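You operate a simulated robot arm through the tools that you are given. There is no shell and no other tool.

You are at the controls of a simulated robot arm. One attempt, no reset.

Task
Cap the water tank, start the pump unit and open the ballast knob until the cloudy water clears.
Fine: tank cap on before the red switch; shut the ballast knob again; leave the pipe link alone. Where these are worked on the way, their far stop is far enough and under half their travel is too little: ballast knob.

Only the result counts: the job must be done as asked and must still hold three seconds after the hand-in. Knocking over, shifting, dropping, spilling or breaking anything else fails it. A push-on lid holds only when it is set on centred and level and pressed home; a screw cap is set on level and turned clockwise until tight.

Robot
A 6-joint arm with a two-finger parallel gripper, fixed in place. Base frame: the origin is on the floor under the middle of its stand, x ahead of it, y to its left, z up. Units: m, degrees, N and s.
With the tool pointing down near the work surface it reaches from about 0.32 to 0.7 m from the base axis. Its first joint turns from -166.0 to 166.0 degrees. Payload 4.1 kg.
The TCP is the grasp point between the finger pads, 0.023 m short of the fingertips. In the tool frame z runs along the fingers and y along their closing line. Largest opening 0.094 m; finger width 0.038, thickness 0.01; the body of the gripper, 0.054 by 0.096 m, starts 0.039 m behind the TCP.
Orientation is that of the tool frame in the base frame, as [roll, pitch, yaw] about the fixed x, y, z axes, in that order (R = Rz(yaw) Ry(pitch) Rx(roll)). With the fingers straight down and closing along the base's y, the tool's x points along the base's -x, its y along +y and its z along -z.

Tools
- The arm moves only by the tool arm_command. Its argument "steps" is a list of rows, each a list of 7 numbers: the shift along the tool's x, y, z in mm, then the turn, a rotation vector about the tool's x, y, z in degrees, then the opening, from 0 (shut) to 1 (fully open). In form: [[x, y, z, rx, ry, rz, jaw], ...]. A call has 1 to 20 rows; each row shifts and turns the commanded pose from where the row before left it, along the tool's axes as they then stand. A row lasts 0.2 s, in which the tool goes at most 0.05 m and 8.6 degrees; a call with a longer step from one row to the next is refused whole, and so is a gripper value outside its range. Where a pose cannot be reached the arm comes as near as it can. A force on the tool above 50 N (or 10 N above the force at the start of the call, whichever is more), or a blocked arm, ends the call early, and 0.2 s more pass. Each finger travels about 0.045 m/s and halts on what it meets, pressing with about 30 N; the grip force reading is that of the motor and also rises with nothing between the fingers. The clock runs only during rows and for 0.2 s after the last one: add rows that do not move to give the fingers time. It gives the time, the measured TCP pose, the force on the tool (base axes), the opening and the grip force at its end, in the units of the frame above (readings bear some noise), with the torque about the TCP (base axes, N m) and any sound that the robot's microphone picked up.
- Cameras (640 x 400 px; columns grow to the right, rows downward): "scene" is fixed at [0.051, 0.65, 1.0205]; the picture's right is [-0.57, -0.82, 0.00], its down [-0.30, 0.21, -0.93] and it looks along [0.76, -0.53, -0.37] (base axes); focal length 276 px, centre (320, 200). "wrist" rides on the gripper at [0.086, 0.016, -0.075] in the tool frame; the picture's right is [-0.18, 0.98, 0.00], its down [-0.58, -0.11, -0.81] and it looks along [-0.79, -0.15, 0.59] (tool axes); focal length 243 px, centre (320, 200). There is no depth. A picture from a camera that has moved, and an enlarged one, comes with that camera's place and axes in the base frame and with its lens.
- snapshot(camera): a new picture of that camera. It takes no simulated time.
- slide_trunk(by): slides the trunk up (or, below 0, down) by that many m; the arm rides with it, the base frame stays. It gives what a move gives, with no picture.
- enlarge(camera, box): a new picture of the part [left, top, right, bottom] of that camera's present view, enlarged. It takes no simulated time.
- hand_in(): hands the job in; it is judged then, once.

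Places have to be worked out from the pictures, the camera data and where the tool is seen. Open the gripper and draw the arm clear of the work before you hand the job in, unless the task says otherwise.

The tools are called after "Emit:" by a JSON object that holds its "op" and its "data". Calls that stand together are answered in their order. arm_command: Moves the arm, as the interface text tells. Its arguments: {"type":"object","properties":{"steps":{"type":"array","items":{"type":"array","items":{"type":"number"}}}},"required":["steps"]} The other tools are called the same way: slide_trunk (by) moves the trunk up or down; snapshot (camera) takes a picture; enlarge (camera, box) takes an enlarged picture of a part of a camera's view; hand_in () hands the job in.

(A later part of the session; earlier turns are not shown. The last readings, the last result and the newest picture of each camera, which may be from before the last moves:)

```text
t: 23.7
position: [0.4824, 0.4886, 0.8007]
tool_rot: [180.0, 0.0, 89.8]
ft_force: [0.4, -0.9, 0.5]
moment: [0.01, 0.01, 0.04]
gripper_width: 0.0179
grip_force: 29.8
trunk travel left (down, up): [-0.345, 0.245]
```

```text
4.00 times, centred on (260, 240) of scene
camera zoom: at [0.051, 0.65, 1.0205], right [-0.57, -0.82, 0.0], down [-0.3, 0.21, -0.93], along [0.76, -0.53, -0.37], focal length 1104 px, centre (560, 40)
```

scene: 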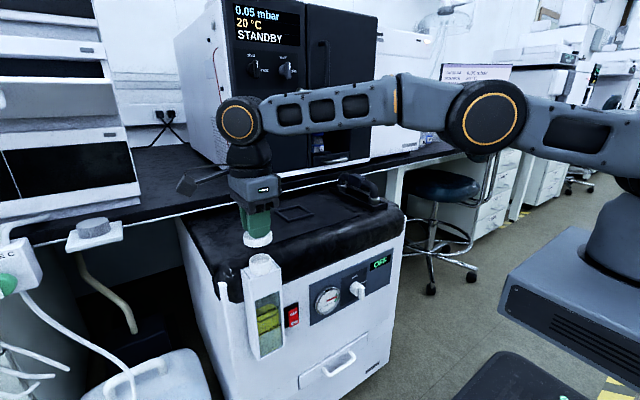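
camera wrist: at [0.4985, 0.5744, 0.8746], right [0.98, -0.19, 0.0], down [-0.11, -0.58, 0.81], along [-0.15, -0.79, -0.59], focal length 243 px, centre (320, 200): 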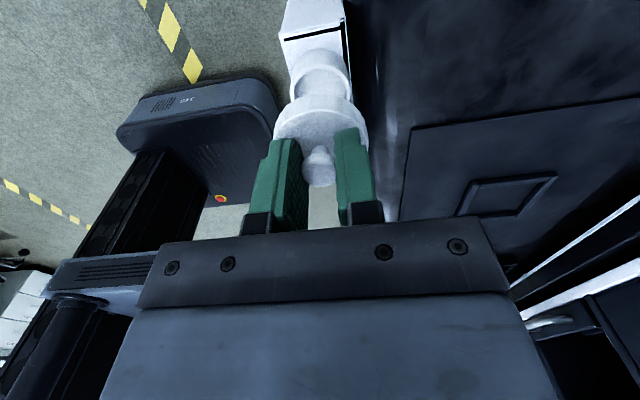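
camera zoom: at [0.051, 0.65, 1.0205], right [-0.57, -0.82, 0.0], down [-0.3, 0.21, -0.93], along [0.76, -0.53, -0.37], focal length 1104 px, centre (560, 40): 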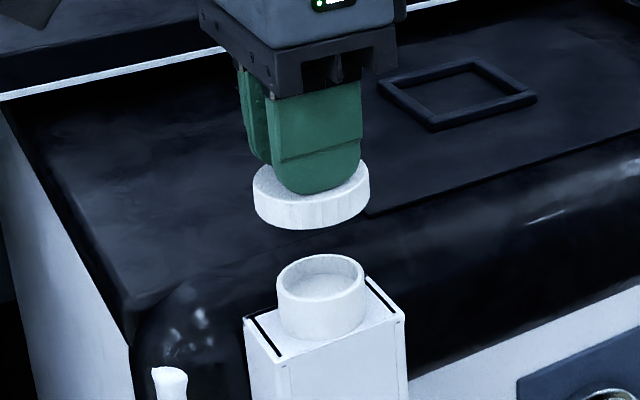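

Both views show the lid almost over the neck (scene: about 1 mm off). I descend to just above the rim and re-check.

Emit:
{"op": "arm_command", "data": {"steps": [[-1, 0, 10, 0, 0, 0, 0.05], [0, 0, 12, 0, 0, 0, 0.05], [0, 0, 8, 0, 0, 0, 0.05], [0, 0, 0, 0, 0, 0, 0.05]]}}

Emit:
{"op": "enlarge", "data": {"camera": "wrist", "box": [250, 10, 400, 190]}}

Emit:
{"op": "enlarge", "data": {"camera": "scene", "box": [230, 225, 300, 285]}}

```text
t: 24.7
position: [0.4813, 0.4882, 0.7696]
tool_rot: [180.0, 0.0, 90.1]
ft_force: [-0.2, 0.0, -0.8]
moment: [0.0, -0.01, 0.02]
gripper_width: 0.0179
grip_force: 30.2
trunk travel left (down, up): [-0.345, 0.245]
```

```text
2.22 times, centred on (325, 100) of wrist
camera zoom: at [0.4982, 0.5735, 0.8442], right [0.98, -0.18, 0.0], down [-0.11, -0.58, 0.81], along [-0.15, -0.79, -0.59], focal length 539 px, centre (309, 422)
```

zoom: 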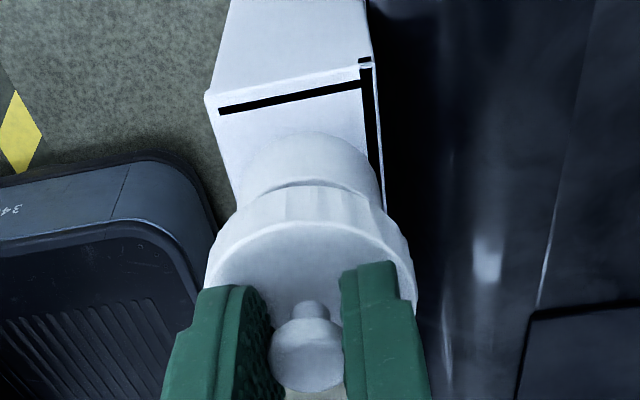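

```text
6.67 times, centred on (265, 255) of scene
camera zoom: at [0.051, 0.65, 1.0205], right [-0.57, -0.82, 0.0], down [-0.3, 0.21, -0.93], along [0.76, -0.53, -0.37], focal length 1840 px, centre (687, -167)
```

zoom: 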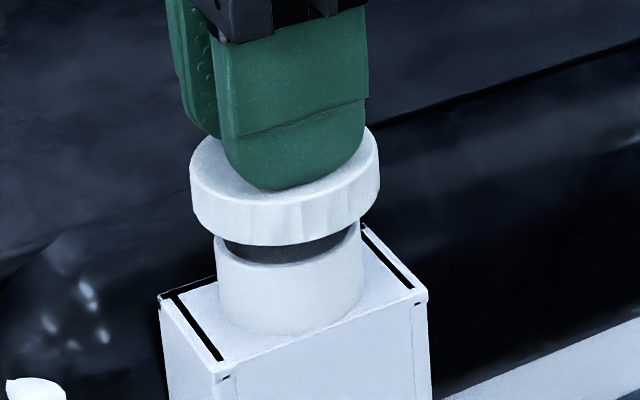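

Alignment looks good in both views. One closer look from the wrist before lowering.

Emit:
{"op": "enlarge", "data": {"camera": "wrist", "box": [285, 60, 375, 130]}}

Emit:
{"op": "enlarge", "data": {"camera": "scene", "box": [250, 240, 290, 275]}}

```text
5.71 times, centred on (330, 95) of wrist
camera zoom: at [0.4982, 0.5735, 0.8442], right [0.98, -0.18, 0.0], down [-0.11, -0.58, 0.81], along [-0.15, -0.79, -0.59], focal length 1386 px, centre (263, 800)
```

zoom: 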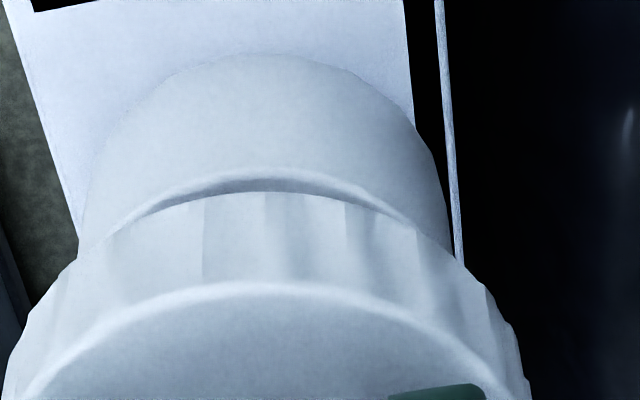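

```text
11.43 times, centred on (270, 258) of scene
camera zoom: at [0.051, 0.65, 1.0205], right [-0.57, -0.82, 0.0], down [-0.3, 0.21, -0.93], along [0.76, -0.53, -0.37], focal length 3154 px, centre (891, -457)
```

zoom: 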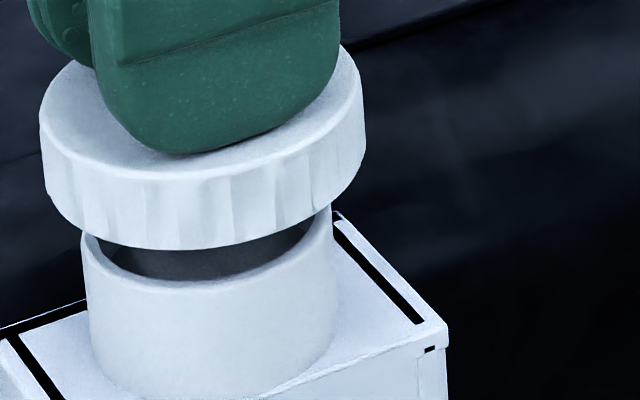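

Alignment is within about half a millimetre both ways. I lower slowly onto the neck, watching the force.

Emit:
{"op": "arm_command", "data": {"steps": [[0.3, 0, 5, 0, 0, 0, 0.05], [0, 0, 3, 0, 0, 0, 0.05], [0, 0, 2, 0, 0, 0, 0.05], [0, 0, 2, 0, 0, 0, 0.05], [0, 0, 2, 0, 0, 0, 0.05], [0, 0, 2, 0, 0, 0, 0.05]]}}

Emit:
{"op": "enlarge", "data": {"camera": "wrist", "box": [285, 60, 375, 130]}}

Emit:
{"op": "enlarge", "data": {"camera": "scene", "box": [250, 240, 290, 275]}}

```text
t: 26.1
position: [0.4825, 0.4889, 0.7544]
tool_rot: [-180.0, 0.0, 90.1]
ft_force: [0.5, 0.5, -0.5]
moment: [-0.01, 0.0, 0.0]
gripper_width: 0.0181
grip_force: 30.2
trunk travel left (down, up): [-0.345, 0.245]
```

```text
5.71 times, centred on (330, 95) of wrist
camera zoom: at [0.4989, 0.5741, 0.8282], right [0.98, -0.18, 0.0], down [-0.11, -0.58, 0.81], along [-0.15, -0.79, -0.59], focal length 1386 px, centre (263, 800)
```

zoom: 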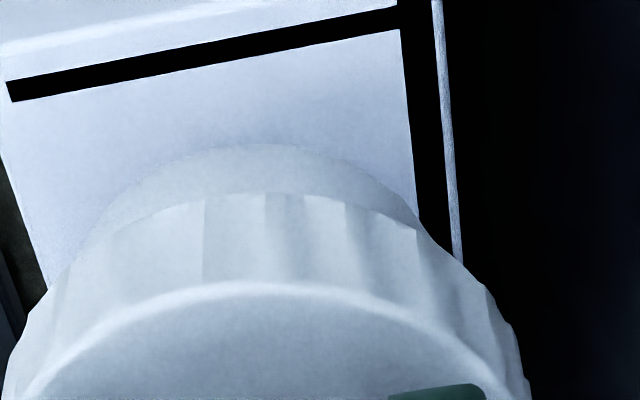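

```text
11.43 times, centred on (270, 258) of scene
camera zoom: at [0.051, 0.65, 1.0205], right [-0.57, -0.82, 0.0], down [-0.3, 0.21, -0.93], along [0.76, -0.53, -0.37], focal length 3154 px, centre (891, -457)
```

zoom: 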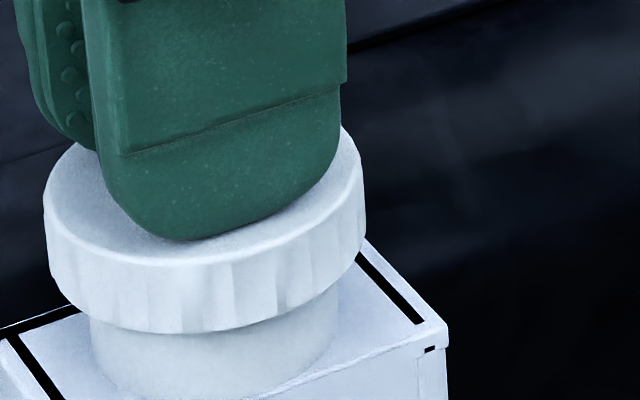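

No contact force and the skirt already surrounds the neck. I keep lowering in 1.5 mm steps.

Emit:
{"op": "arm_command", "data": {"steps": [[0, 0, 1.5, 0, 0, 0, 0.05], [0, 0, 1.5, 0, 0, 0, 0.05], [0, 0, 1.5, 0, 0, 0, 0.05], [0, 0, 1.5, 0, 0, 0, 0.05], [0, 0, 1.5, 0, 0, 0, 0.05], [0, 0, 1.5, 0, 0, 0, 0.05]]}}

Emit:
{"op": "enlarge", "data": {"camera": "wrist", "box": [285, 60, 375, 130]}}

Emit:
{"op": "enlarge", "data": {"camera": "scene", "box": [250, 240, 290, 275]}}

```text
t: 27.5
position: [0.4811, 0.4877, 0.7473]
tool_rot: [179.7, -0.2, 90.1]
ft_force: [2.2, 2.3, 13.6]
moment: [-0.01, 0.01, -0.01]
gripper_width: 0.0183
grip_force: 30.1
trunk travel left (down, up): [-0.345, 0.245]
```

```text
5.71 times, centred on (330, 95) of wrist
camera zoom: at [0.4977, 0.5738, 0.8229], right [0.98, -0.18, 0.0], down [-0.11, -0.58, 0.8], along [-0.15, -0.79, -0.6], focal length 1386 px, centre (263, 800)
```

zoom: 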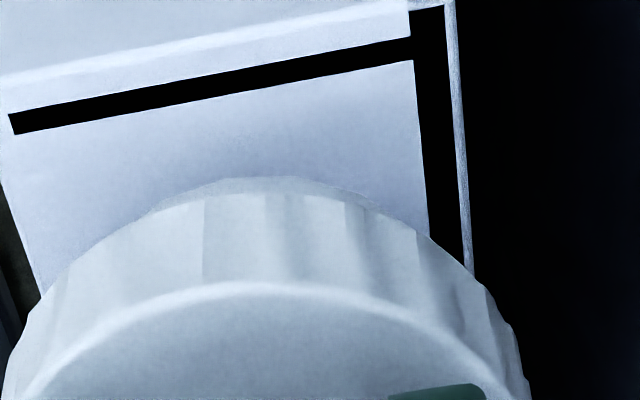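

```text
11.43 times, centred on (270, 258) of scene
camera zoom: at [0.051, 0.65, 1.0205], right [-0.57, -0.82, 0.0], down [-0.3, 0.21, -0.93], along [0.76, -0.53, -0.37], focal length 3154 px, centre (891, -457)
```

zoom: 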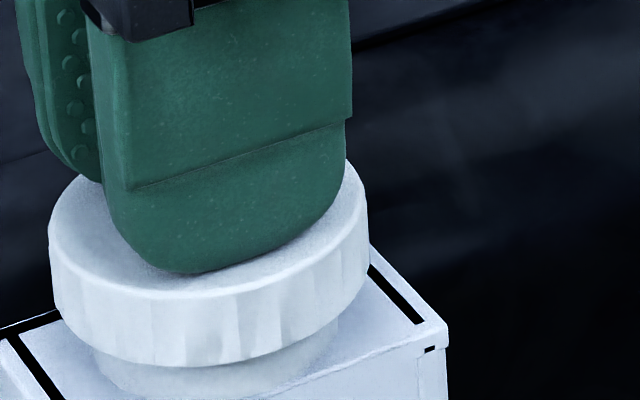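

Contact at 13.6 N with the lid seated level over the neck. I press down further in small steps to see whether it gives and snaps home.

Emit:
{"op": "arm_command", "data": {"steps": [[0, 0, 1, 0, 0, 0, 0.05], [0, 0, 1, 0, 0, 0, 0.05], [0, 0, 1, 0, 0, 0, 0.05], [0, 0, 1, 0, 0, 0, 0.05], [0, 0, 1, 0, 0, 0, 0.05], [0, 0, 1, 0, 0, 0, 0.05]]}}

Emit:
{"op": "enlarge", "data": {"camera": "scene", "box": [250, 240, 290, 275]}}

```text
t: 28.9
position: [0.4816, 0.4871, 0.7479]
tool_rot: [179.4, -0.8, 90.1]
ft_force: [-2.8, 1.7, 45.5]
moment: [-0.23, 0.16, 0.0]
gripper_width: 0.0184
grip_force: 30.3
trunk travel left (down, up): [-0.345, 0.245]
```

```text
11.43 times, centred on (270, 258) of scene
camera zoom: at [0.051, 0.65, 1.0205], right [-0.57, -0.82, 0.0], down [-0.3, 0.21, -0.93], along [0.76, -0.53, -0.37], focal length 3154 px, centre (891, -457)
```

zoom: 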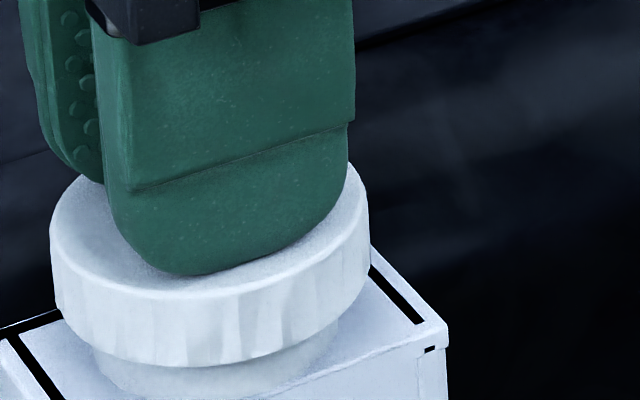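

The lid no longer moves under 45 N. I ease the push, then try a slow clockwise turn with light downward load to find out whether it threads.

Emit:
{"op": "arm_command", "data": {"steps": [[0, 0, -2.5, 0, 0, 0, 0.05], [0, 0, -2, 0, 0, 0, 0.05], [0, 0, 0, 0, 0, 6, 0.05], [0, 0, 0, 0, 0, 6, 0.05], [0, 0, 0, 0, 0, 6, 0.05]]}}

Emit:
{"op": "enlarge", "data": {"camera": "scene", "box": [250, 240, 290, 275]}}

Emit:
{"op": "enlarge", "data": {"camera": "wrist", "box": [285, 60, 375, 130]}}

```text
t: 30.1
position: [0.4833, 0.4878, 0.7476]
tool_rot: [179.9, -0.3, 71.8]
ft_force: [2.9, -3.1, 30.2]
moment: [-0.16, -0.02, 0.01]
gripper_width: 0.0185
grip_force: 30.4
trunk travel left (down, up): [-0.345, 0.245]
```

```text
11.43 times, centred on (270, 258) of scene
camera zoom: at [0.051, 0.65, 1.0205], right [-0.57, -0.82, 0.0], down [-0.3, 0.21, -0.93], along [0.76, -0.53, -0.37], focal length 3154 px, centre (891, -457)
```

zoom: 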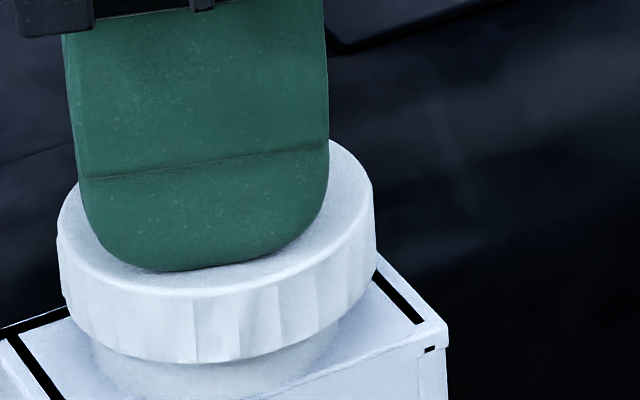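

```text
5.71 times, centred on (330, 95) of wrist
camera zoom: at [0.5245, 0.5628, 0.8225], right [0.88, -0.48, 0.0], down [-0.29, -0.52, 0.8], along [-0.39, -0.7, -0.6], focal length 1386 px, centre (263, 800)
```

zoom: 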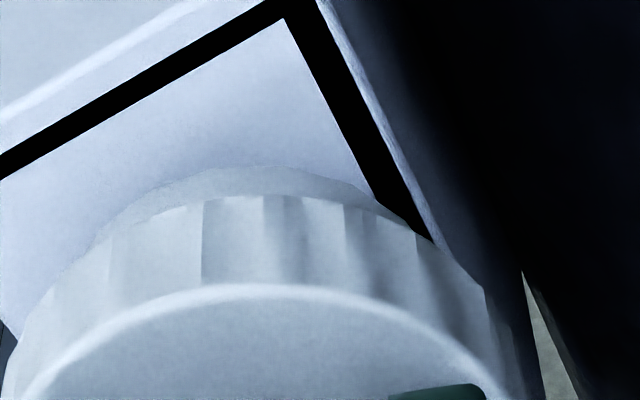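

The lid turns freely with the gripper, no torque so far. I keep turning clockwise with moderate downward load and watch torque and height.

Emit:
{"op": "arm_command", "data": {"steps": [[0, 0, -1, 0, 0, 0, 0.05], [0, 0, 0, 0, 0, 8, 0.05], [0, 0, 0, 0, 0, 8, 0.05], [0, 0, 0, 0, 0, 8, 0.05], [0, 0, 0, 0, 0, 8, 0.05], [0, 0, 0, 0, 0, 8, 0.05], [0, 0, 0, 0, 0, 8, 0.05], [0, 0, 0, 0, 0, 8, 0.05]]}}

Emit:
{"op": "enlarge", "data": {"camera": "scene", "box": [250, 240, 290, 275]}}

Emit:
{"op": "enlarge", "data": {"camera": "wrist", "box": [285, 60, 375, 130]}}

```text
t: 31.9
position: [0.4812, 0.4876, 0.7466]
tool_rot: [-179.7, -0.3, 56.6]
ft_force: [-3.1, 5.2, 26.5]
moment: [0.02, 0.06, 0.0]
gripper_width: 0.0181
grip_force: 29.8
out of reach, approached as far as the arm can: row 4, 5, 6, 7, 8
trunk travel left (down, up): [-0.345, 0.245]
```

```text
11.43 times, centred on (270, 258) of scene
camera zoom: at [0.051, 0.65, 1.0205], right [-0.57, -0.82, 0.0], down [-0.3, 0.21, -0.93], along [0.76, -0.53, -0.37], focal length 3154 px, centre (891, -457)
```

zoom: 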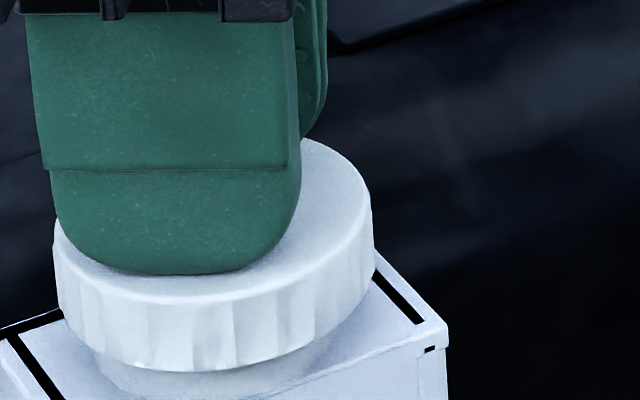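

```text
5.71 times, centred on (330, 95) of wrist
camera zoom: at [0.5424, 0.5498, 0.8224], right [0.72, -0.7, -0.01], down [-0.41, -0.43, 0.8], along [-0.56, -0.58, -0.59], focal length 1386 px, centre (263, 800)
```

zoom: 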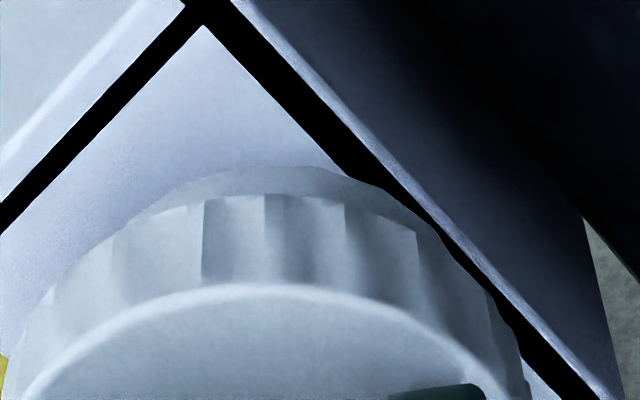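

The wrist joint is at its turning limit at this yaw. I'll test whether the lid is already held: raise slowly and watch whether the force goes to a pull.

Emit:
{"op": "arm_command", "data": {"steps": [[0, 0, -2, 0, 0, -4, 0.05], [0, 0, -2, 0, 0, 0, 0.05], [0, 0, -1, 0, 0, 0, 0.05]]}}

```text
t: 32.7
position: [0.4814, 0.4856, 0.7481]
tool_rot: [-179.7, 0.2, 60.6]
ft_force: [0.1, 1.9, 3.4]
moment: [0.13, -0.06, 0.01]
gripper_width: 0.0179
grip_force: 29.9
trunk travel left (down, up): [-0.345, 0.245]
```

Emit:
{"op": "arm_command", "data": {"steps": [[0, 0, -1, 0, 0, 0, 0.05], [0, 0, -1, 0, 0, 0, 0.05]]}}

Emit:
{"op": "enlarge", "data": {"camera": "scene", "box": [250, 240, 290, 275]}}

```text
t: 33.3
position: [0.4807, 0.4876, 0.7516]
tool_rot: [-179.8, -0.1, 60.6]
ft_force: [-0.5, -0.4, -0.3]
moment: [0.0, 0.01, -0.02]
gripper_width: 0.0182
grip_force: 29.5
trunk travel left (down, up): [-0.345, 0.245]
```

```text
11.43 times, centred on (270, 258) of scene
camera zoom: at [0.051, 0.65, 1.0205], right [-0.57, -0.82, 0.0], down [-0.3, 0.21, -0.93], along [0.76, -0.53, -0.37], focal length 3154 px, centre (891, -457)
```

zoom: 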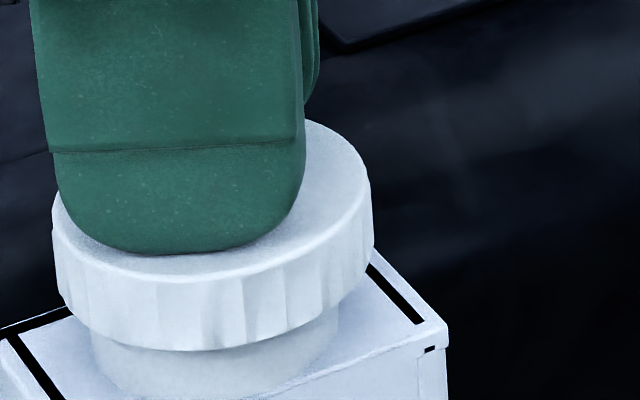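

The lid still lifts freely, so it isn't held yet. I re-centre by about 0.9 mm, press again to the force limit once more, then lift-test.

Emit:
{"op": "arm_command", "data": {"steps": [[0.9, 0, 2, 0, 0, 0, 0.05], [0, 0, 2, 0, 0, 0, 0.05], [0, 0, 2, 0, 0, 0, 0.05], [0, 0, 2, 0, 0, 0, 0.05], [0, 0, 2, 0, 0, 0, 0.05], [0, 0, 1, 0, 0, 0, 0.05], [0, 0, 1, 0, 0, 0, 0.05]]}}

Emit:
{"op": "enlarge", "data": {"camera": "scene", "box": [250, 240, 290, 275]}}

```text
t: 34.9
position: [0.4805, 0.4893, 0.7467]
tool_rot: [-179.9, -0.9, 60.5]
ft_force: [0.5, 0.0, 43.1]
moment: [-0.41, 0.14, 0.0]
gripper_width: 0.0182
grip_force: 30.4
trunk travel left (down, up): [-0.345, 0.245]
```

```text
11.43 times, centred on (270, 258) of scene
camera zoom: at [0.051, 0.65, 1.0205], right [-0.57, -0.82, 0.0], down [-0.3, 0.21, -0.93], along [0.76, -0.53, -0.37], focal length 3154 px, centre (891, -457)
```

zoom: 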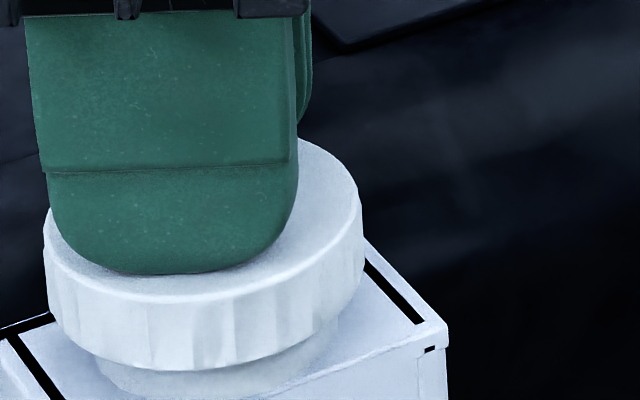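

Emit:
{"op": "arm_command", "data": {"steps": [[0, 0, -2, 0, 0, 0, 0.05], [0, 0, -2, 0, 0, 0, 0.05], [0, 0, -2, 0, 0, 0, 0.05], [0, 0, -2, 0, 0, 0, 0.05], [0, 0, -2, 0, 0, 0, 0.05]]}}

Emit:
{"op": "enlarge", "data": {"camera": "scene", "box": [250, 240, 290, 275]}}

```text
t: 36.1
position: [0.4808, 0.4878, 0.7476]
tool_rot: [-179.7, 0.2, 60.5]
ft_force: [1.6, 2.0, 7.0]
moment: [0.14, -0.03, 0.0]
gripper_width: 0.0182
grip_force: 30.4
trunk travel left (down, up): [-0.345, 0.245]
```

```text
11.43 times, centred on (270, 258) of scene
camera zoom: at [0.051, 0.65, 1.0205], right [-0.57, -0.82, 0.0], down [-0.3, 0.21, -0.93], along [0.76, -0.53, -0.37], focal length 3154 px, centre (891, -457)
```

zoom: 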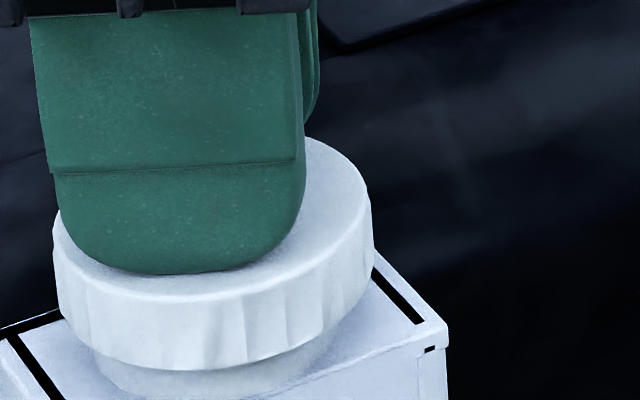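

Emit:
{"op": "arm_command", "data": {"steps": [[0, 0, -1.5, 0, 0, 0, 0.05], [0, 0, -1.5, 0, 0, 0, 0.05], [0, 0, 0, 0, 0, 0, 0.05]]}}

Emit:
{"op": "enlarge", "data": {"camera": "scene", "box": [250, 240, 290, 275]}}

```text
t: 36.9
position: [0.481, 0.4879, 0.7527]
tool_rot: [-179.7, -0.1, 60.5]
ft_force: [0.0, -0.1, -0.1]
moment: [0.01, -0.04, -0.02]
gripper_width: 0.0183
grip_force: 30.3
trunk travel left (down, up): [-0.345, 0.245]
```

```text
11.43 times, centred on (270, 258) of scene
camera zoom: at [0.051, 0.65, 1.0205], right [-0.57, -0.82, 0.0], down [-0.3, 0.21, -0.93], along [0.76, -0.53, -0.37], focal length 3154 px, centre (891, -457)
```

zoom: 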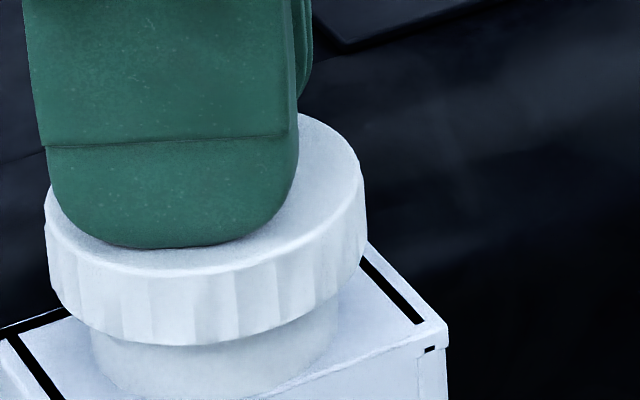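

It lifts freely again even after a centred 43 N press, so this must be a screw cap that needs turning. I lift it clear of the neck, then wind the tool counter-clockwise (in the air) to get a long clockwise stroke; comparing pictures before and after also tells me the lid's offset in the grip.

Emit:
{"op": "arm_command", "data": {"steps": [[0, 0, -10, 0, 0, 0, 0.05], [0, 0, -10, 0, 0, 0, 0.05], [0, 0, -10, 0, 0, 0, 0.05], [0, 0, -5, 0, 0, 0, 0.05], [0, 0, 0, 0, 0, 0, 0.05]]}}

Emit:
{"op": "enlarge", "data": {"camera": "scene", "box": [240, 220, 290, 270]}}

Emit:
{"op": "arm_command", "data": {"steps": [[0, 0, 0, 0, 0, -8, 0.05], [0, 0, 0, 0, 0, -8, 0.05], [0, 0, 0, 0, 0, -8, 0.05], [0, 0, 0, 0, 0, -8, 0.05], [0, 0, 0, 0, 0, -8, 0.05], [0, 0, 0, 0, 0, -8, 0.05], [0, 0, 0, 0, 0, -8, 0.05], [0, 0, 0, 0, 0, -8, 0.05], [0, 0, 0, 0, 0, -8, 0.05], [0, 0, 0, 0, 0, -8, 0.05], [0, 0, 0, 0, 0, -8, 0.05], [0, 0, 0, 0, 0, -2, 0.05], [0, 0, 0, 0, 0, 0, 0.05]]}}

Emit:
{"op": "enlarge", "data": {"camera": "scene", "box": [240, 220, 290, 270]}}

```text
t: 38.1
position: [0.4817, 0.4874, 0.7876]
tool_rot: [-179.7, -0.2, 60.6]
ft_force: [-0.8, 0.4, 0.2]
moment: [-0.01, -0.01, -0.03]
gripper_width: 0.0181
grip_force: 30.2
trunk travel left (down, up): [-0.345, 0.245]
```

```text
8.00 times, centred on (265, 245) of scene
camera zoom: at [0.051, 0.65, 1.0205], right [-0.57, -0.82, 0.0], down [-0.3, 0.21, -0.93], along [0.76, -0.53, -0.37], focal length 2208 px, centre (760, -160)
```

zoom: 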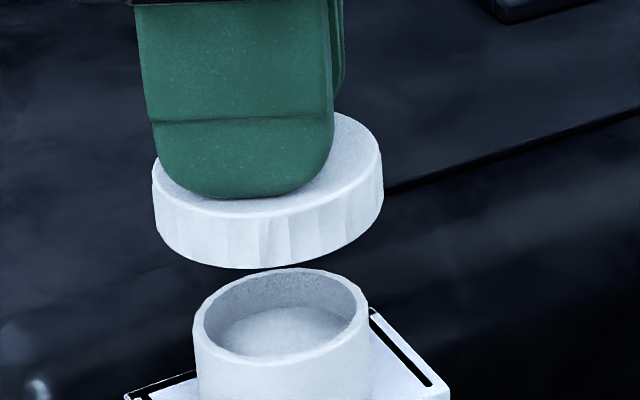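

```text
t: 40.9
position: [0.4821, 0.4889, 0.7874]
tool_rot: [179.9, -0.3, 150.6]
ft_force: [0.4, 0.2, -0.4]
moment: [0.0, 0.01, 0.01]
gripper_width: 0.0181
grip_force: 29.7
trunk travel left (down, up): [-0.345, 0.245]
```

```text
8.00 times, centred on (265, 245) of scene
camera zoom: at [0.051, 0.65, 1.0205], right [-0.57, -0.82, 0.0], down [-0.3, 0.21, -0.93], along [0.76, -0.53, -0.37], focal length 2208 px, centre (760, -160)
```

zoom: 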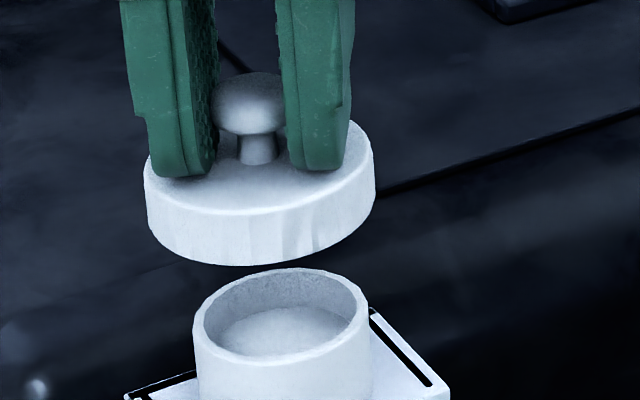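

The lid hangs level. I keep winding counter-clockwise another 90° and compare once more.

Emit:
{"op": "arm_command", "data": {"steps": [[0, 0, 0, 0, 0, -8, 0.05], [0, 0, 0, 0, 0, -8, 0.05], [0, 0, 0, 0, 0, -8, 0.05], [0, 0, 0, 0, 0, -8, 0.05], [0, 0, 0, 0, 0, -8, 0.05], [0, 0, 0, 0, 0, -8, 0.05], [0, 0, 0, 0, 0, -8, 0.05], [0, 0, 0, 0, 0, -8, 0.05], [0, 0, 0, 0, 0, -8, 0.05], [0, 0, 0, 0, 0, -8, 0.05], [0, 0, 0, 0, 0, -8, 0.05], [0, 0, 0, 0, 0, -2, 0.05], [0, 0, 0, 0, 0, 0, 0.05]]}}

Emit:
{"op": "enlarge", "data": {"camera": "scene", "box": [240, 220, 290, 270]}}

Emit:
{"op": "snapshot", "data": {"camera": "wrist"}}

```text
t: 43.7
position: [0.4821, 0.4881, 0.787]
tool_rot: [179.7, 0.1, -119.4]
ft_force: [-0.9, -0.9, -0.1]
moment: [-0.02, -0.02, -0.01]
gripper_width: 0.0182
grip_force: 30.0
trunk travel left (down, up): [-0.345, 0.245]
```

```text
8.00 times, centred on (265, 245) of scene
camera zoom: at [0.051, 0.65, 1.0205], right [-0.57, -0.82, 0.0], down [-0.3, 0.21, -0.93], along [0.76, -0.53, -0.37], focal length 2208 px, centre (760, -160)
```

zoom: 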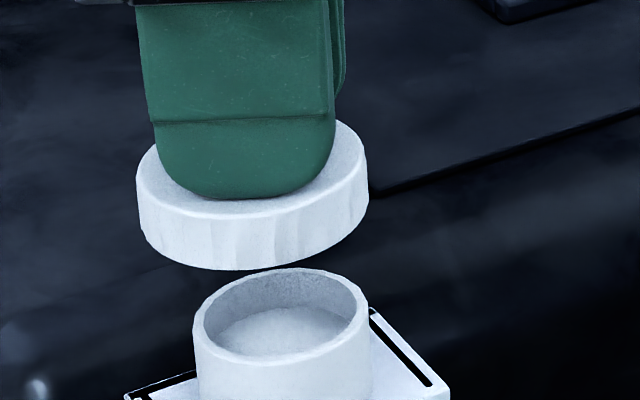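

```text
taken
camera wrist: at [0.4259, 0.42, 0.862], right [-0.77, 0.64, 0.0], down [0.38, 0.45, 0.81], along [0.52, 0.62, -0.59], focal length 243 px, centre (320, 200)
```

wrist: 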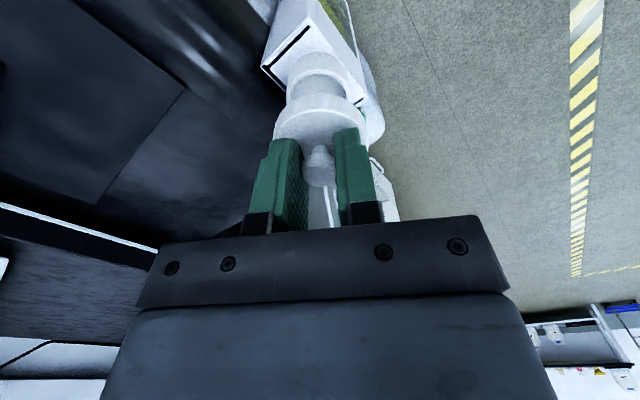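

The 180° comparison shows the lid sits −1.8 mm along tool x in the grip. I zoom the wrist view to measure the remaining lid-to-neck offset in the other direction.

Emit:
{"op": "enlarge", "data": {"camera": "wrist", "box": [260, 40, 380, 190]}}

```text
2.67 times, centred on (320, 115) of wrist
camera zoom: at [0.4259, 0.42, 0.862], right [-0.77, 0.64, 0.0], down [0.38, 0.45, 0.81], along [0.52, 0.62, -0.59], focal length 647 px, centre (320, 427)
```

zoom: 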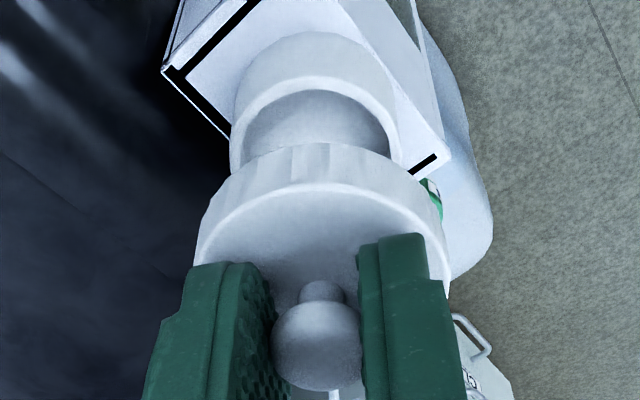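

Offset solved: the lid is (+1.4, +3.7) mm off the neck at this yaw. I shift it back on centre, then wind another 88° counter-clockwise while compensating for the grip offset, and verify.

Emit:
{"op": "arm_command", "data": {"steps": [[3.9, -0.6, 0, 0, 0, 0, 0.05], [0, -0.26, 0, 0, 0, -8, 0.05], [0, -0.26, 0, 0, 0, -8, 0.05], [0, -0.26, 0, 0, 0, -8, 0.05], [0, -0.26, 0, 0, 0, -8, 0.05], [0, -0.26, 0, 0, 0, -8, 0.05], [0, -0.26, 0, 0, 0, -8, 0.05], [0, -0.26, 0, 0, 0, -8, 0.05], [0, -0.26, 0, 0, 0, -8, 0.05], [0, -0.26, 0, 0, 0, -8, 0.05], [0, -0.26, 0, 0, 0, -8, 0.05], [0, -0.26, 0, 0, 0, -8, 0.05], [0, 0, 10, 0, 0, 0, 0.05], [0, 0, 8, 0, 0, 0, 0.05], [0, 0, 0, 0, 0, 0, 0.05]]}}

Emit:
{"op": "enlarge", "data": {"camera": "scene", "box": [240, 220, 290, 270]}}

Emit:
{"op": "enlarge", "data": {"camera": "wrist", "box": [260, 40, 380, 190]}}

```text
t: 46.9
position: [0.484, 0.4854, 0.7691]
tool_rot: [-179.9, 0.3, -31.6]
ft_force: [0.3, -0.3, -0.2]
moment: [-0.01, -0.05, 0.03]
gripper_width: 0.018
grip_force: 29.9
trunk travel left (down, up): [-0.345, 0.245]
```

```text
8.00 times, centred on (265, 245) of scene
camera zoom: at [0.051, 0.65, 1.0205], right [-0.57, -0.82, 0.0], down [-0.3, 0.21, -0.93], along [0.76, -0.53, -0.37], focal length 2208 px, centre (760, -160)
```

zoom: 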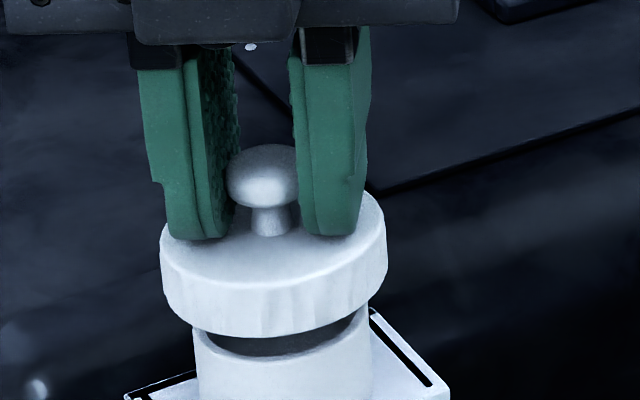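

```text
2.67 times, centred on (320, 115) of wrist
camera zoom: at [0.5499, 0.4256, 0.8429], right [-0.67, -0.74, 0.0], down [-0.44, 0.39, 0.81], along [-0.6, 0.54, -0.59], focal length 647 px, centre (320, 427)
```

zoom: 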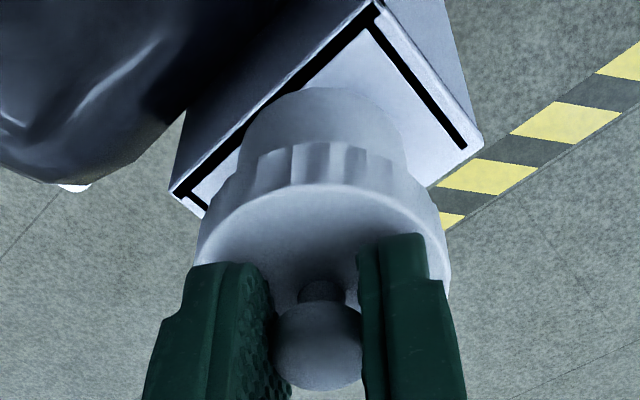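

Centred to within about half a millimetre. I lower to light contact.

Emit:
{"op": "arm_command", "data": {"steps": [[0, 0.5, 6, 0, 0, 0, 0.05], [0, 0, 5, 0, 0, 0, 0.05], [0, 0, 4, 0, 0, 0, 0.05], [0, 0, 3, 0, 0, 0, 0.05], [0, 0, 2, 0, 0, 0, 0.05], [0, 0, 2, 0, 0, 0, 0.05], [0, 0, 1.5, 0, 0, 0, 0.05]]}}

Emit:
{"op": "enlarge", "data": {"camera": "scene", "box": [240, 220, 290, 270]}}

```text
t: 48.5
position: [0.4824, 0.4855, 0.748]
tool_rot: [-179.8, 0.2, -31.5]
ft_force: [-1.3, 3.5, 10.3]
moment: [0.04, 0.03, 0.01]
gripper_width: 0.0179
grip_force: 30.2
trunk travel left (down, up): [-0.345, 0.245]
```

```text
8.00 times, centred on (265, 245) of scene
camera zoom: at [0.051, 0.65, 1.0205], right [-0.57, -0.82, 0.0], down [-0.3, 0.21, -0.93], along [0.76, -0.53, -0.37], focal length 2208 px, centre (760, -160)
```

zoom: 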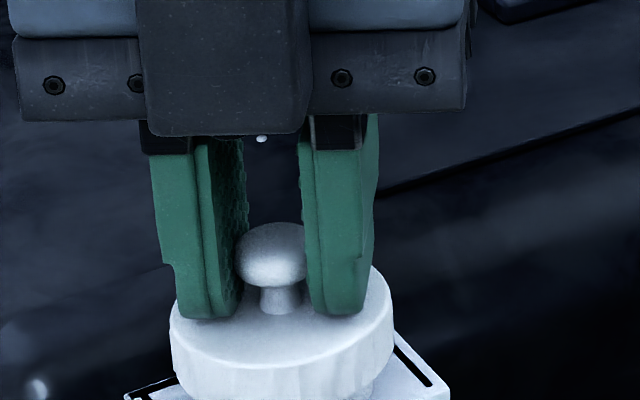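

Light contact (10 N) at z=0.748. Now a long clockwise turn, rotating about the lid's own centre with a small downward feed.

Emit:
{"op": "arm_command", "data": {"steps": [[-0.03, 0.26, 0.05, 0, 0, 8, 0.05], [-0.03, 0.26, 0.05, 0, 0, 8, 0.05], [-0.03, 0.26, 0.05, 0, 0, 8, 0.05], [-0.03, 0.26, 0.05, 0, 0, 8, 0.05], [-0.03, 0.26, 0.05, 0, 0, 8, 0.05], [-0.03, 0.26, 0.05, 0, 0, 8, 0.05], [-0.03, 0.26, 0.05, 0, 0, 8, 0.05], [-0.03, 0.26, 0.05, 0, 0, 8, 0.05], [-0.03, 0.26, 0.05, 0, 0, 8, 0.05], [-0.03, 0.26, 0.05, 0, 0, 8, 0.05]]}}

Emit:
{"op": "enlarge", "data": {"camera": "scene", "box": [240, 220, 290, 270]}}

```text
t: 50.7
position: [0.48, 0.4835, 0.7479]
tool_rot: [179.8, 0.3, -111.7]
ft_force: [0.8, 1.5, 25.7]
moment: [0.01, -0.12, 0.02]
gripper_width: 0.0179
grip_force: 30.2
trunk travel left (down, up): [-0.345, 0.245]
```

```text
8.00 times, centred on (265, 245) of scene
camera zoom: at [0.051, 0.65, 1.0205], right [-0.57, -0.82, 0.0], down [-0.3, 0.21, -0.93], along [0.76, -0.53, -0.37], focal length 2208 px, centre (760, -160)
```

zoom: 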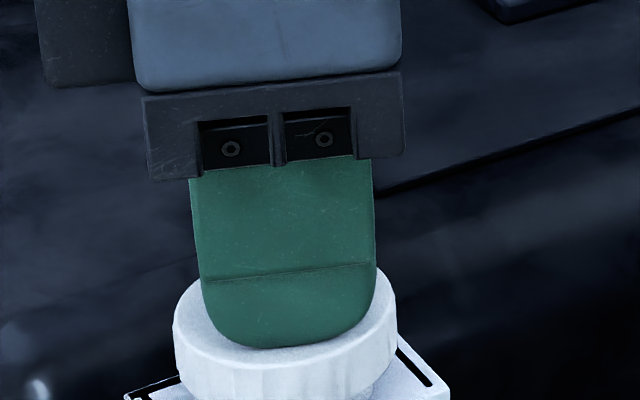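

Emit:
{"op": "enlarge", "data": {"camera": "wrist", "box": [260, 60, 380, 190]}}

Emit:
{"op": "arm_command", "data": {"steps": [[-0.03, 0.26, -0.2, 0, 0, 8, 0.05], [-0.03, 0.26, -0.2, 0, 0, 8, 0.05], [-0.03, 0.26, -0.2, 0, 0, 8, 0.05], [-0.03, 0.26, -0.2, 0, 0, 8, 0.05], [-0.03, 0.26, 0, 0, 0, 8, 0.05], [-0.03, 0.26, 0, 0, 0, 8, 0.05], [-0.03, 0.26, 0, 0, 0, 8, 0.05], [-0.03, 0.26, 0, 0, 0, 8, 0.05], [-0.03, 0.26, 0, 0, 0, 8, 0.05], [-0.03, 0.26, 0, 0, 0, 8, 0.05]]}}

Emit:
{"op": "enlarge", "data": {"camera": "scene", "box": [240, 220, 290, 270]}}

Emit:
{"op": "enlarge", "data": {"camera": "wrist", "box": [260, 60, 380, 190]}}

```text
3.08 times, centred on (320, 125) of wrist
camera zoom: at [0.434, 0.4084, 0.8217], right [-0.85, 0.53, 0.0], down [0.32, 0.49, 0.81], along [0.43, 0.69, -0.59], focal length 746 px, centre (320, 431)
```

zoom: 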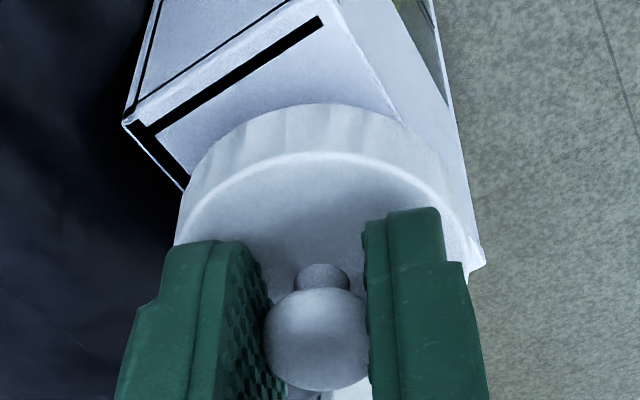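

```text
t: 52.9
position: [0.4774, 0.4855, 0.7476]
tool_rot: [179.8, -0.2, 168.4]
ft_force: [0.3, 1.0, 21.4]
moment: [-0.01, -0.1, 0.04]
gripper_width: 0.0181
grip_force: 29.8
trunk travel left (down, up): [-0.345, 0.245]
```

```text
8.00 times, centred on (265, 245) of scene
camera zoom: at [0.051, 0.65, 1.0205], right [-0.57, -0.82, 0.0], down [-0.3, 0.21, -0.93], along [0.76, -0.53, -0.37], focal length 2208 px, centre (760, -160)
```

zoom: 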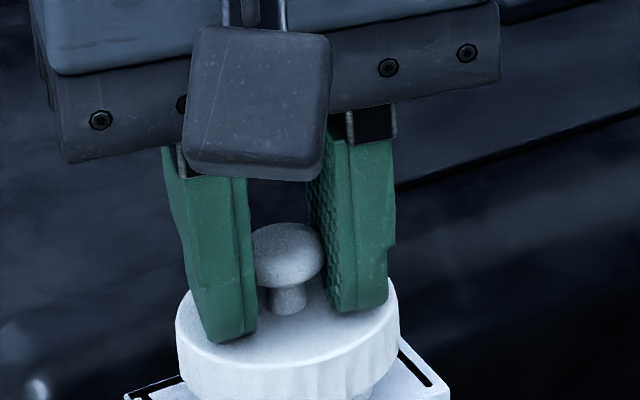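

```text
3.08 times, centred on (320, 125) of wrist
camera zoom: at [0.3981, 0.518, 0.8224], right [0.38, 0.93, 0.0], down [0.55, -0.23, 0.8], along [0.74, -0.3, -0.59], focal length 746 px, centre (320, 431)
```

zoom: 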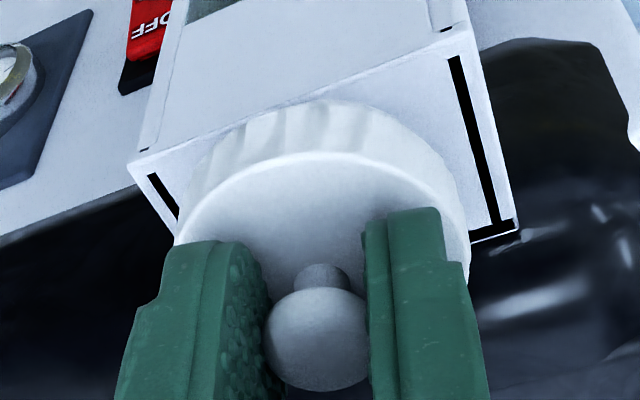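

160° clockwise with almost no torque and no change of height. I lift-test again to see whether anything engaged.

Emit:
{"op": "arm_command", "data": {"steps": [[0, 0, -2, 0, 0, 0, 0.05], [0, 0, -2, 0, 0, 0, 0.05], [0, 0, -1, 0, 0, 0, 0.05], [0, 0, -1, 0, 0, 0, 0.05], [0, 0, 0, 0, 0, 0, 0.05]]}}

Emit:
{"op": "enlarge", "data": {"camera": "scene", "box": [240, 220, 290, 270]}}

```text
t: 54.1
position: [0.4789, 0.4863, 0.7527]
tool_rot: [179.9, -0.3, 168.5]
ft_force: [0.0, -0.2, -0.7]
moment: [-0.03, 0.04, 0.0]
gripper_width: 0.0182
grip_force: 30.0
trunk travel left (down, up): [-0.345, 0.245]
```

```text
8.00 times, centred on (265, 245) of scene
camera zoom: at [0.051, 0.65, 1.0205], right [-0.57, -0.82, 0.0], down [-0.3, 0.21, -0.93], along [0.76, -0.53, -0.37], focal length 2208 px, centre (760, -160)
```

zoom: 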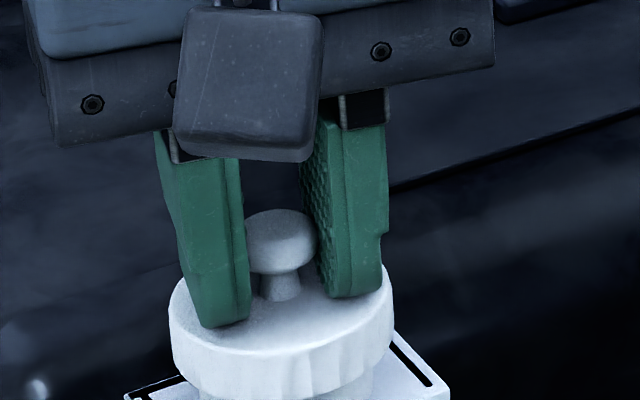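

It lifts freely again: 160° of turning gained nothing, and measured heights (disc top 0.7225 on a rim at 0.720) say it is physically fully down. I'll set it down, let it self-centre free of the grip, then press straight down on top of the knob with closed fingers.

Emit:
{"op": "arm_command", "data": {"steps": [[0, 0, 3, 0, 0, 0, 0.05], [0, 0, 1.5, 0, 0, 0, 0.05], [0, 0, 0, 0, 0, 0, 0.3], [0, 0, 0, 0, 0, 0, 0.5], [0, 0, 0, 0, 0, 0, 0.5], [-1.8, 0, 0, 0, 0, 0, 0.5], [0, 0, -10, 0, 0, 0, 0.5], [0, 0, -15, 0, 0, 0, 0.5], [0, 0, -15, 0, 0, 0, 0.3], [0, 0, 0, 0, 0, 0, 0], [0, 0, 0, 0, 0, 0, 0], [0, 0, 0, 0, 0, 0, 0]]}}

Emit:
{"op": "enlarge", "data": {"camera": "scene", "box": [240, 210, 300, 280]}}

Emit:
{"op": "enlarge", "data": {"camera": "wrist", "box": [260, 40, 380, 190]}}

```text
t: 56.7
position: [0.4799, 0.485, 0.7863]
tool_rot: [179.9, -0.2, 168.5]
ft_force: [0.2, 0.9, -0.6]
moment: [-0.01, 0.03, -0.03]
gripper_width: 0.0
grip_force: 30.1
trunk travel left (down, up): [-0.345, 0.245]
heard: snap
```

```text
5.71 times, centred on (270, 245) of scene
camera zoom: at [0.051, 0.65, 1.0205], right [-0.57, -0.82, 0.0], down [-0.3, 0.21, -0.93], along [0.76, -0.53, -0.37], focal length 1577 px, centre (606, -57)
```

zoom: 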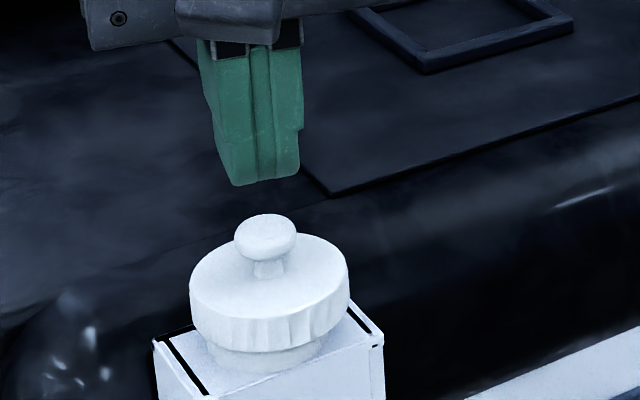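

```text
2.67 times, centred on (320, 115) of wrist
camera zoom: at [0.4, 0.5175, 0.8614], right [0.38, 0.93, 0.0], down [0.55, -0.23, 0.8], along [0.74, -0.3, -0.6], focal length 647 px, centre (320, 427)
```

zoom: 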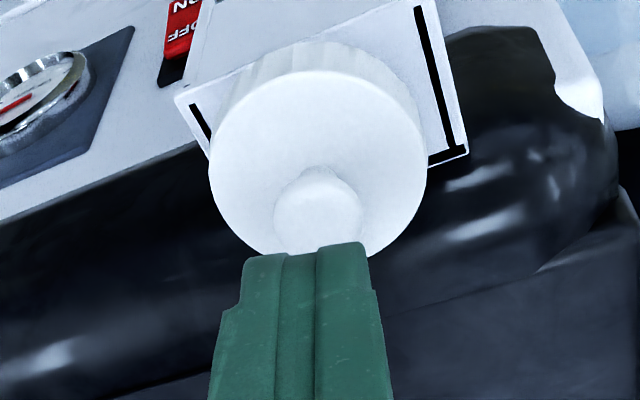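

A "snap" was heard on release — the lid has clicked onto the neck. I give one gentle straight press on the knob as insurance.

Emit:
{"op": "arm_command", "data": {"steps": [[0, 0, 8, 0, 0, 0, 0], [0, 0, 5, 0, 0, 0, 0], [0, 0, 2, 0, 0, 0, 0], [0, 0, 2, 0, 0, 0, 0], [0, 0, 1.5, 0, 0, 0, 0], [0, 0, 1.5, 0, 0, 0, 0]]}}

Emit:
{"op": "enlarge", "data": {"camera": "scene", "box": [240, 210, 300, 280]}}

```text
t: 58.1
position: [0.4787, 0.4865, 0.7663]
tool_rot: [179.7, -0.1, 168.5]
ft_force: [-0.2, -0.4, -0.2]
moment: [-0.01, -0.03, 0.0]
gripper_width: 0.0
grip_force: 30.0
trunk travel left (down, up): [-0.345, 0.245]
```

```text
5.71 times, centred on (270, 245) of scene
camera zoom: at [0.051, 0.65, 1.0205], right [-0.57, -0.82, 0.0], down [-0.3, 0.21, -0.93], along [0.76, -0.53, -0.37], focal length 1577 px, centre (606, -57)
```

zoom: 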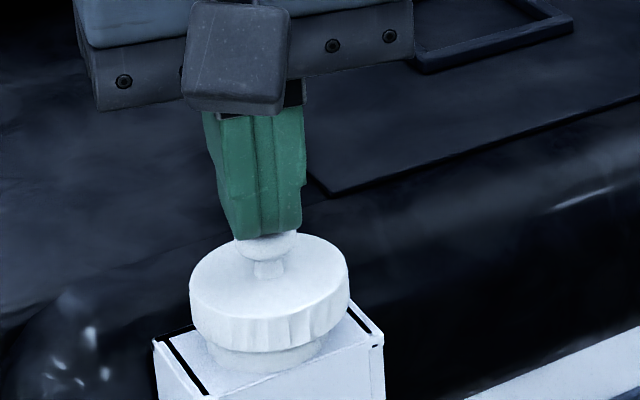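

Emit:
{"op": "arm_command", "data": {"steps": [[0, 0, 1.5, 0, 0, 0, 0], [0, 0, 1.5, 0, 0, 0, 0], [0, 0, 1.5, 0, 0, 0, 0], [0, 0, 1.5, 0, 0, 0, 0], [0, 0, 1.5, 0, 0, 0, 0]]}}

Emit:
{"op": "enlarge", "data": {"camera": "scene", "box": [240, 210, 300, 280]}}

```text
t: 59.3
position: [0.4813, 0.4857, 0.7651]
tool_rot: [179.4, 0.1, 168.6]
ft_force: [-0.1, 2.6, 27.9]
moment: [0.04, -0.07, 0.0]
gripper_width: 0.0002
grip_force: 30.1
trunk travel left (down, up): [-0.345, 0.245]
```

```text
5.71 times, centred on (270, 245) of scene
camera zoom: at [0.051, 0.65, 1.0205], right [-0.57, -0.82, 0.0], down [-0.3, 0.21, -0.93], along [0.76, -0.53, -0.37], focal length 1577 px, centre (606, -57)
```

zoom: 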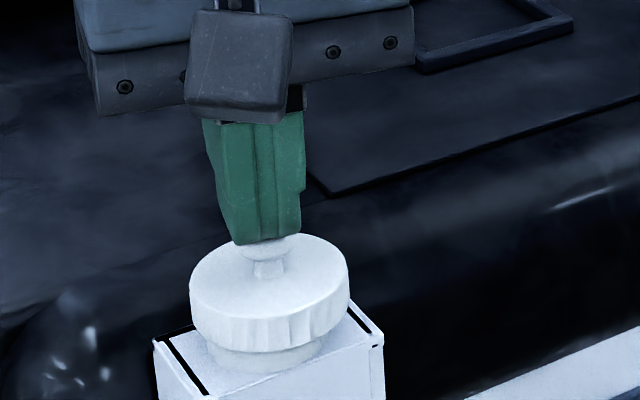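

The lid is home and stays put under 28 N. Now I withdraw upward and move to a free spot in front of the unit (x≈0.33), before lowering the trunk for the front-panel work.

Emit:
{"op": "arm_command", "data": {"steps": [[0, 0, -10, 0, 0, 0, 0], [0, 0, -20, 0, 0, 0, 0], [0, 0, -25, 0, 0, 0, 0], [0, 0, -25, 0, 0, 0, 0], [25, 0, -5, 0, 0, 1.9, 0], [30, 0, 0, 0, 0, -4, 0], [30, -10, 0, 0, 0, -4, 0], [30, -15, 0, 0, 0, -4, 0], [25, -15, 0, 0, 0, -1.4, 0], [0, 0, 0, 0, 0, 0, 0]]}}

Emit:
{"op": "snapshot", "data": {"camera": "scene"}}

Emit:
{"op": "snapshot", "data": {"camera": "wrist"}}

```text
t: 61.5
position: [0.3401, 0.4658, 0.8453]
tool_rot: [179.8, -0.2, -180.0]
ft_force: [0.2, -0.3, 0.4]
moment: [0.0, -0.04, -0.01]
gripper_width: 0.0
grip_force: 30.2
trunk travel left (down, up): [-0.345, 0.245]
```

```text
taken
```

scene: 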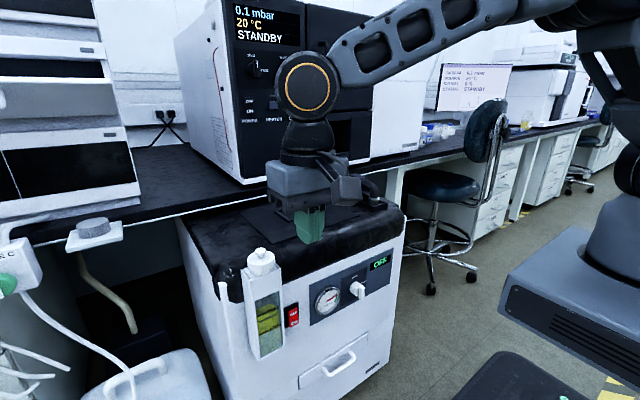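

```text
taken
camera wrist: at [0.2543, 0.4809, 0.9198], right [0.18, 0.98, 0.0], down [0.58, -0.11, 0.8], along [0.79, -0.15, -0.59], focal length 243 px, centre (320, 200)
```

wrist: 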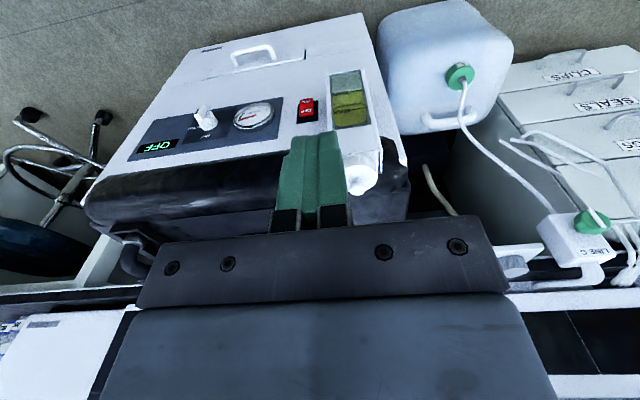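

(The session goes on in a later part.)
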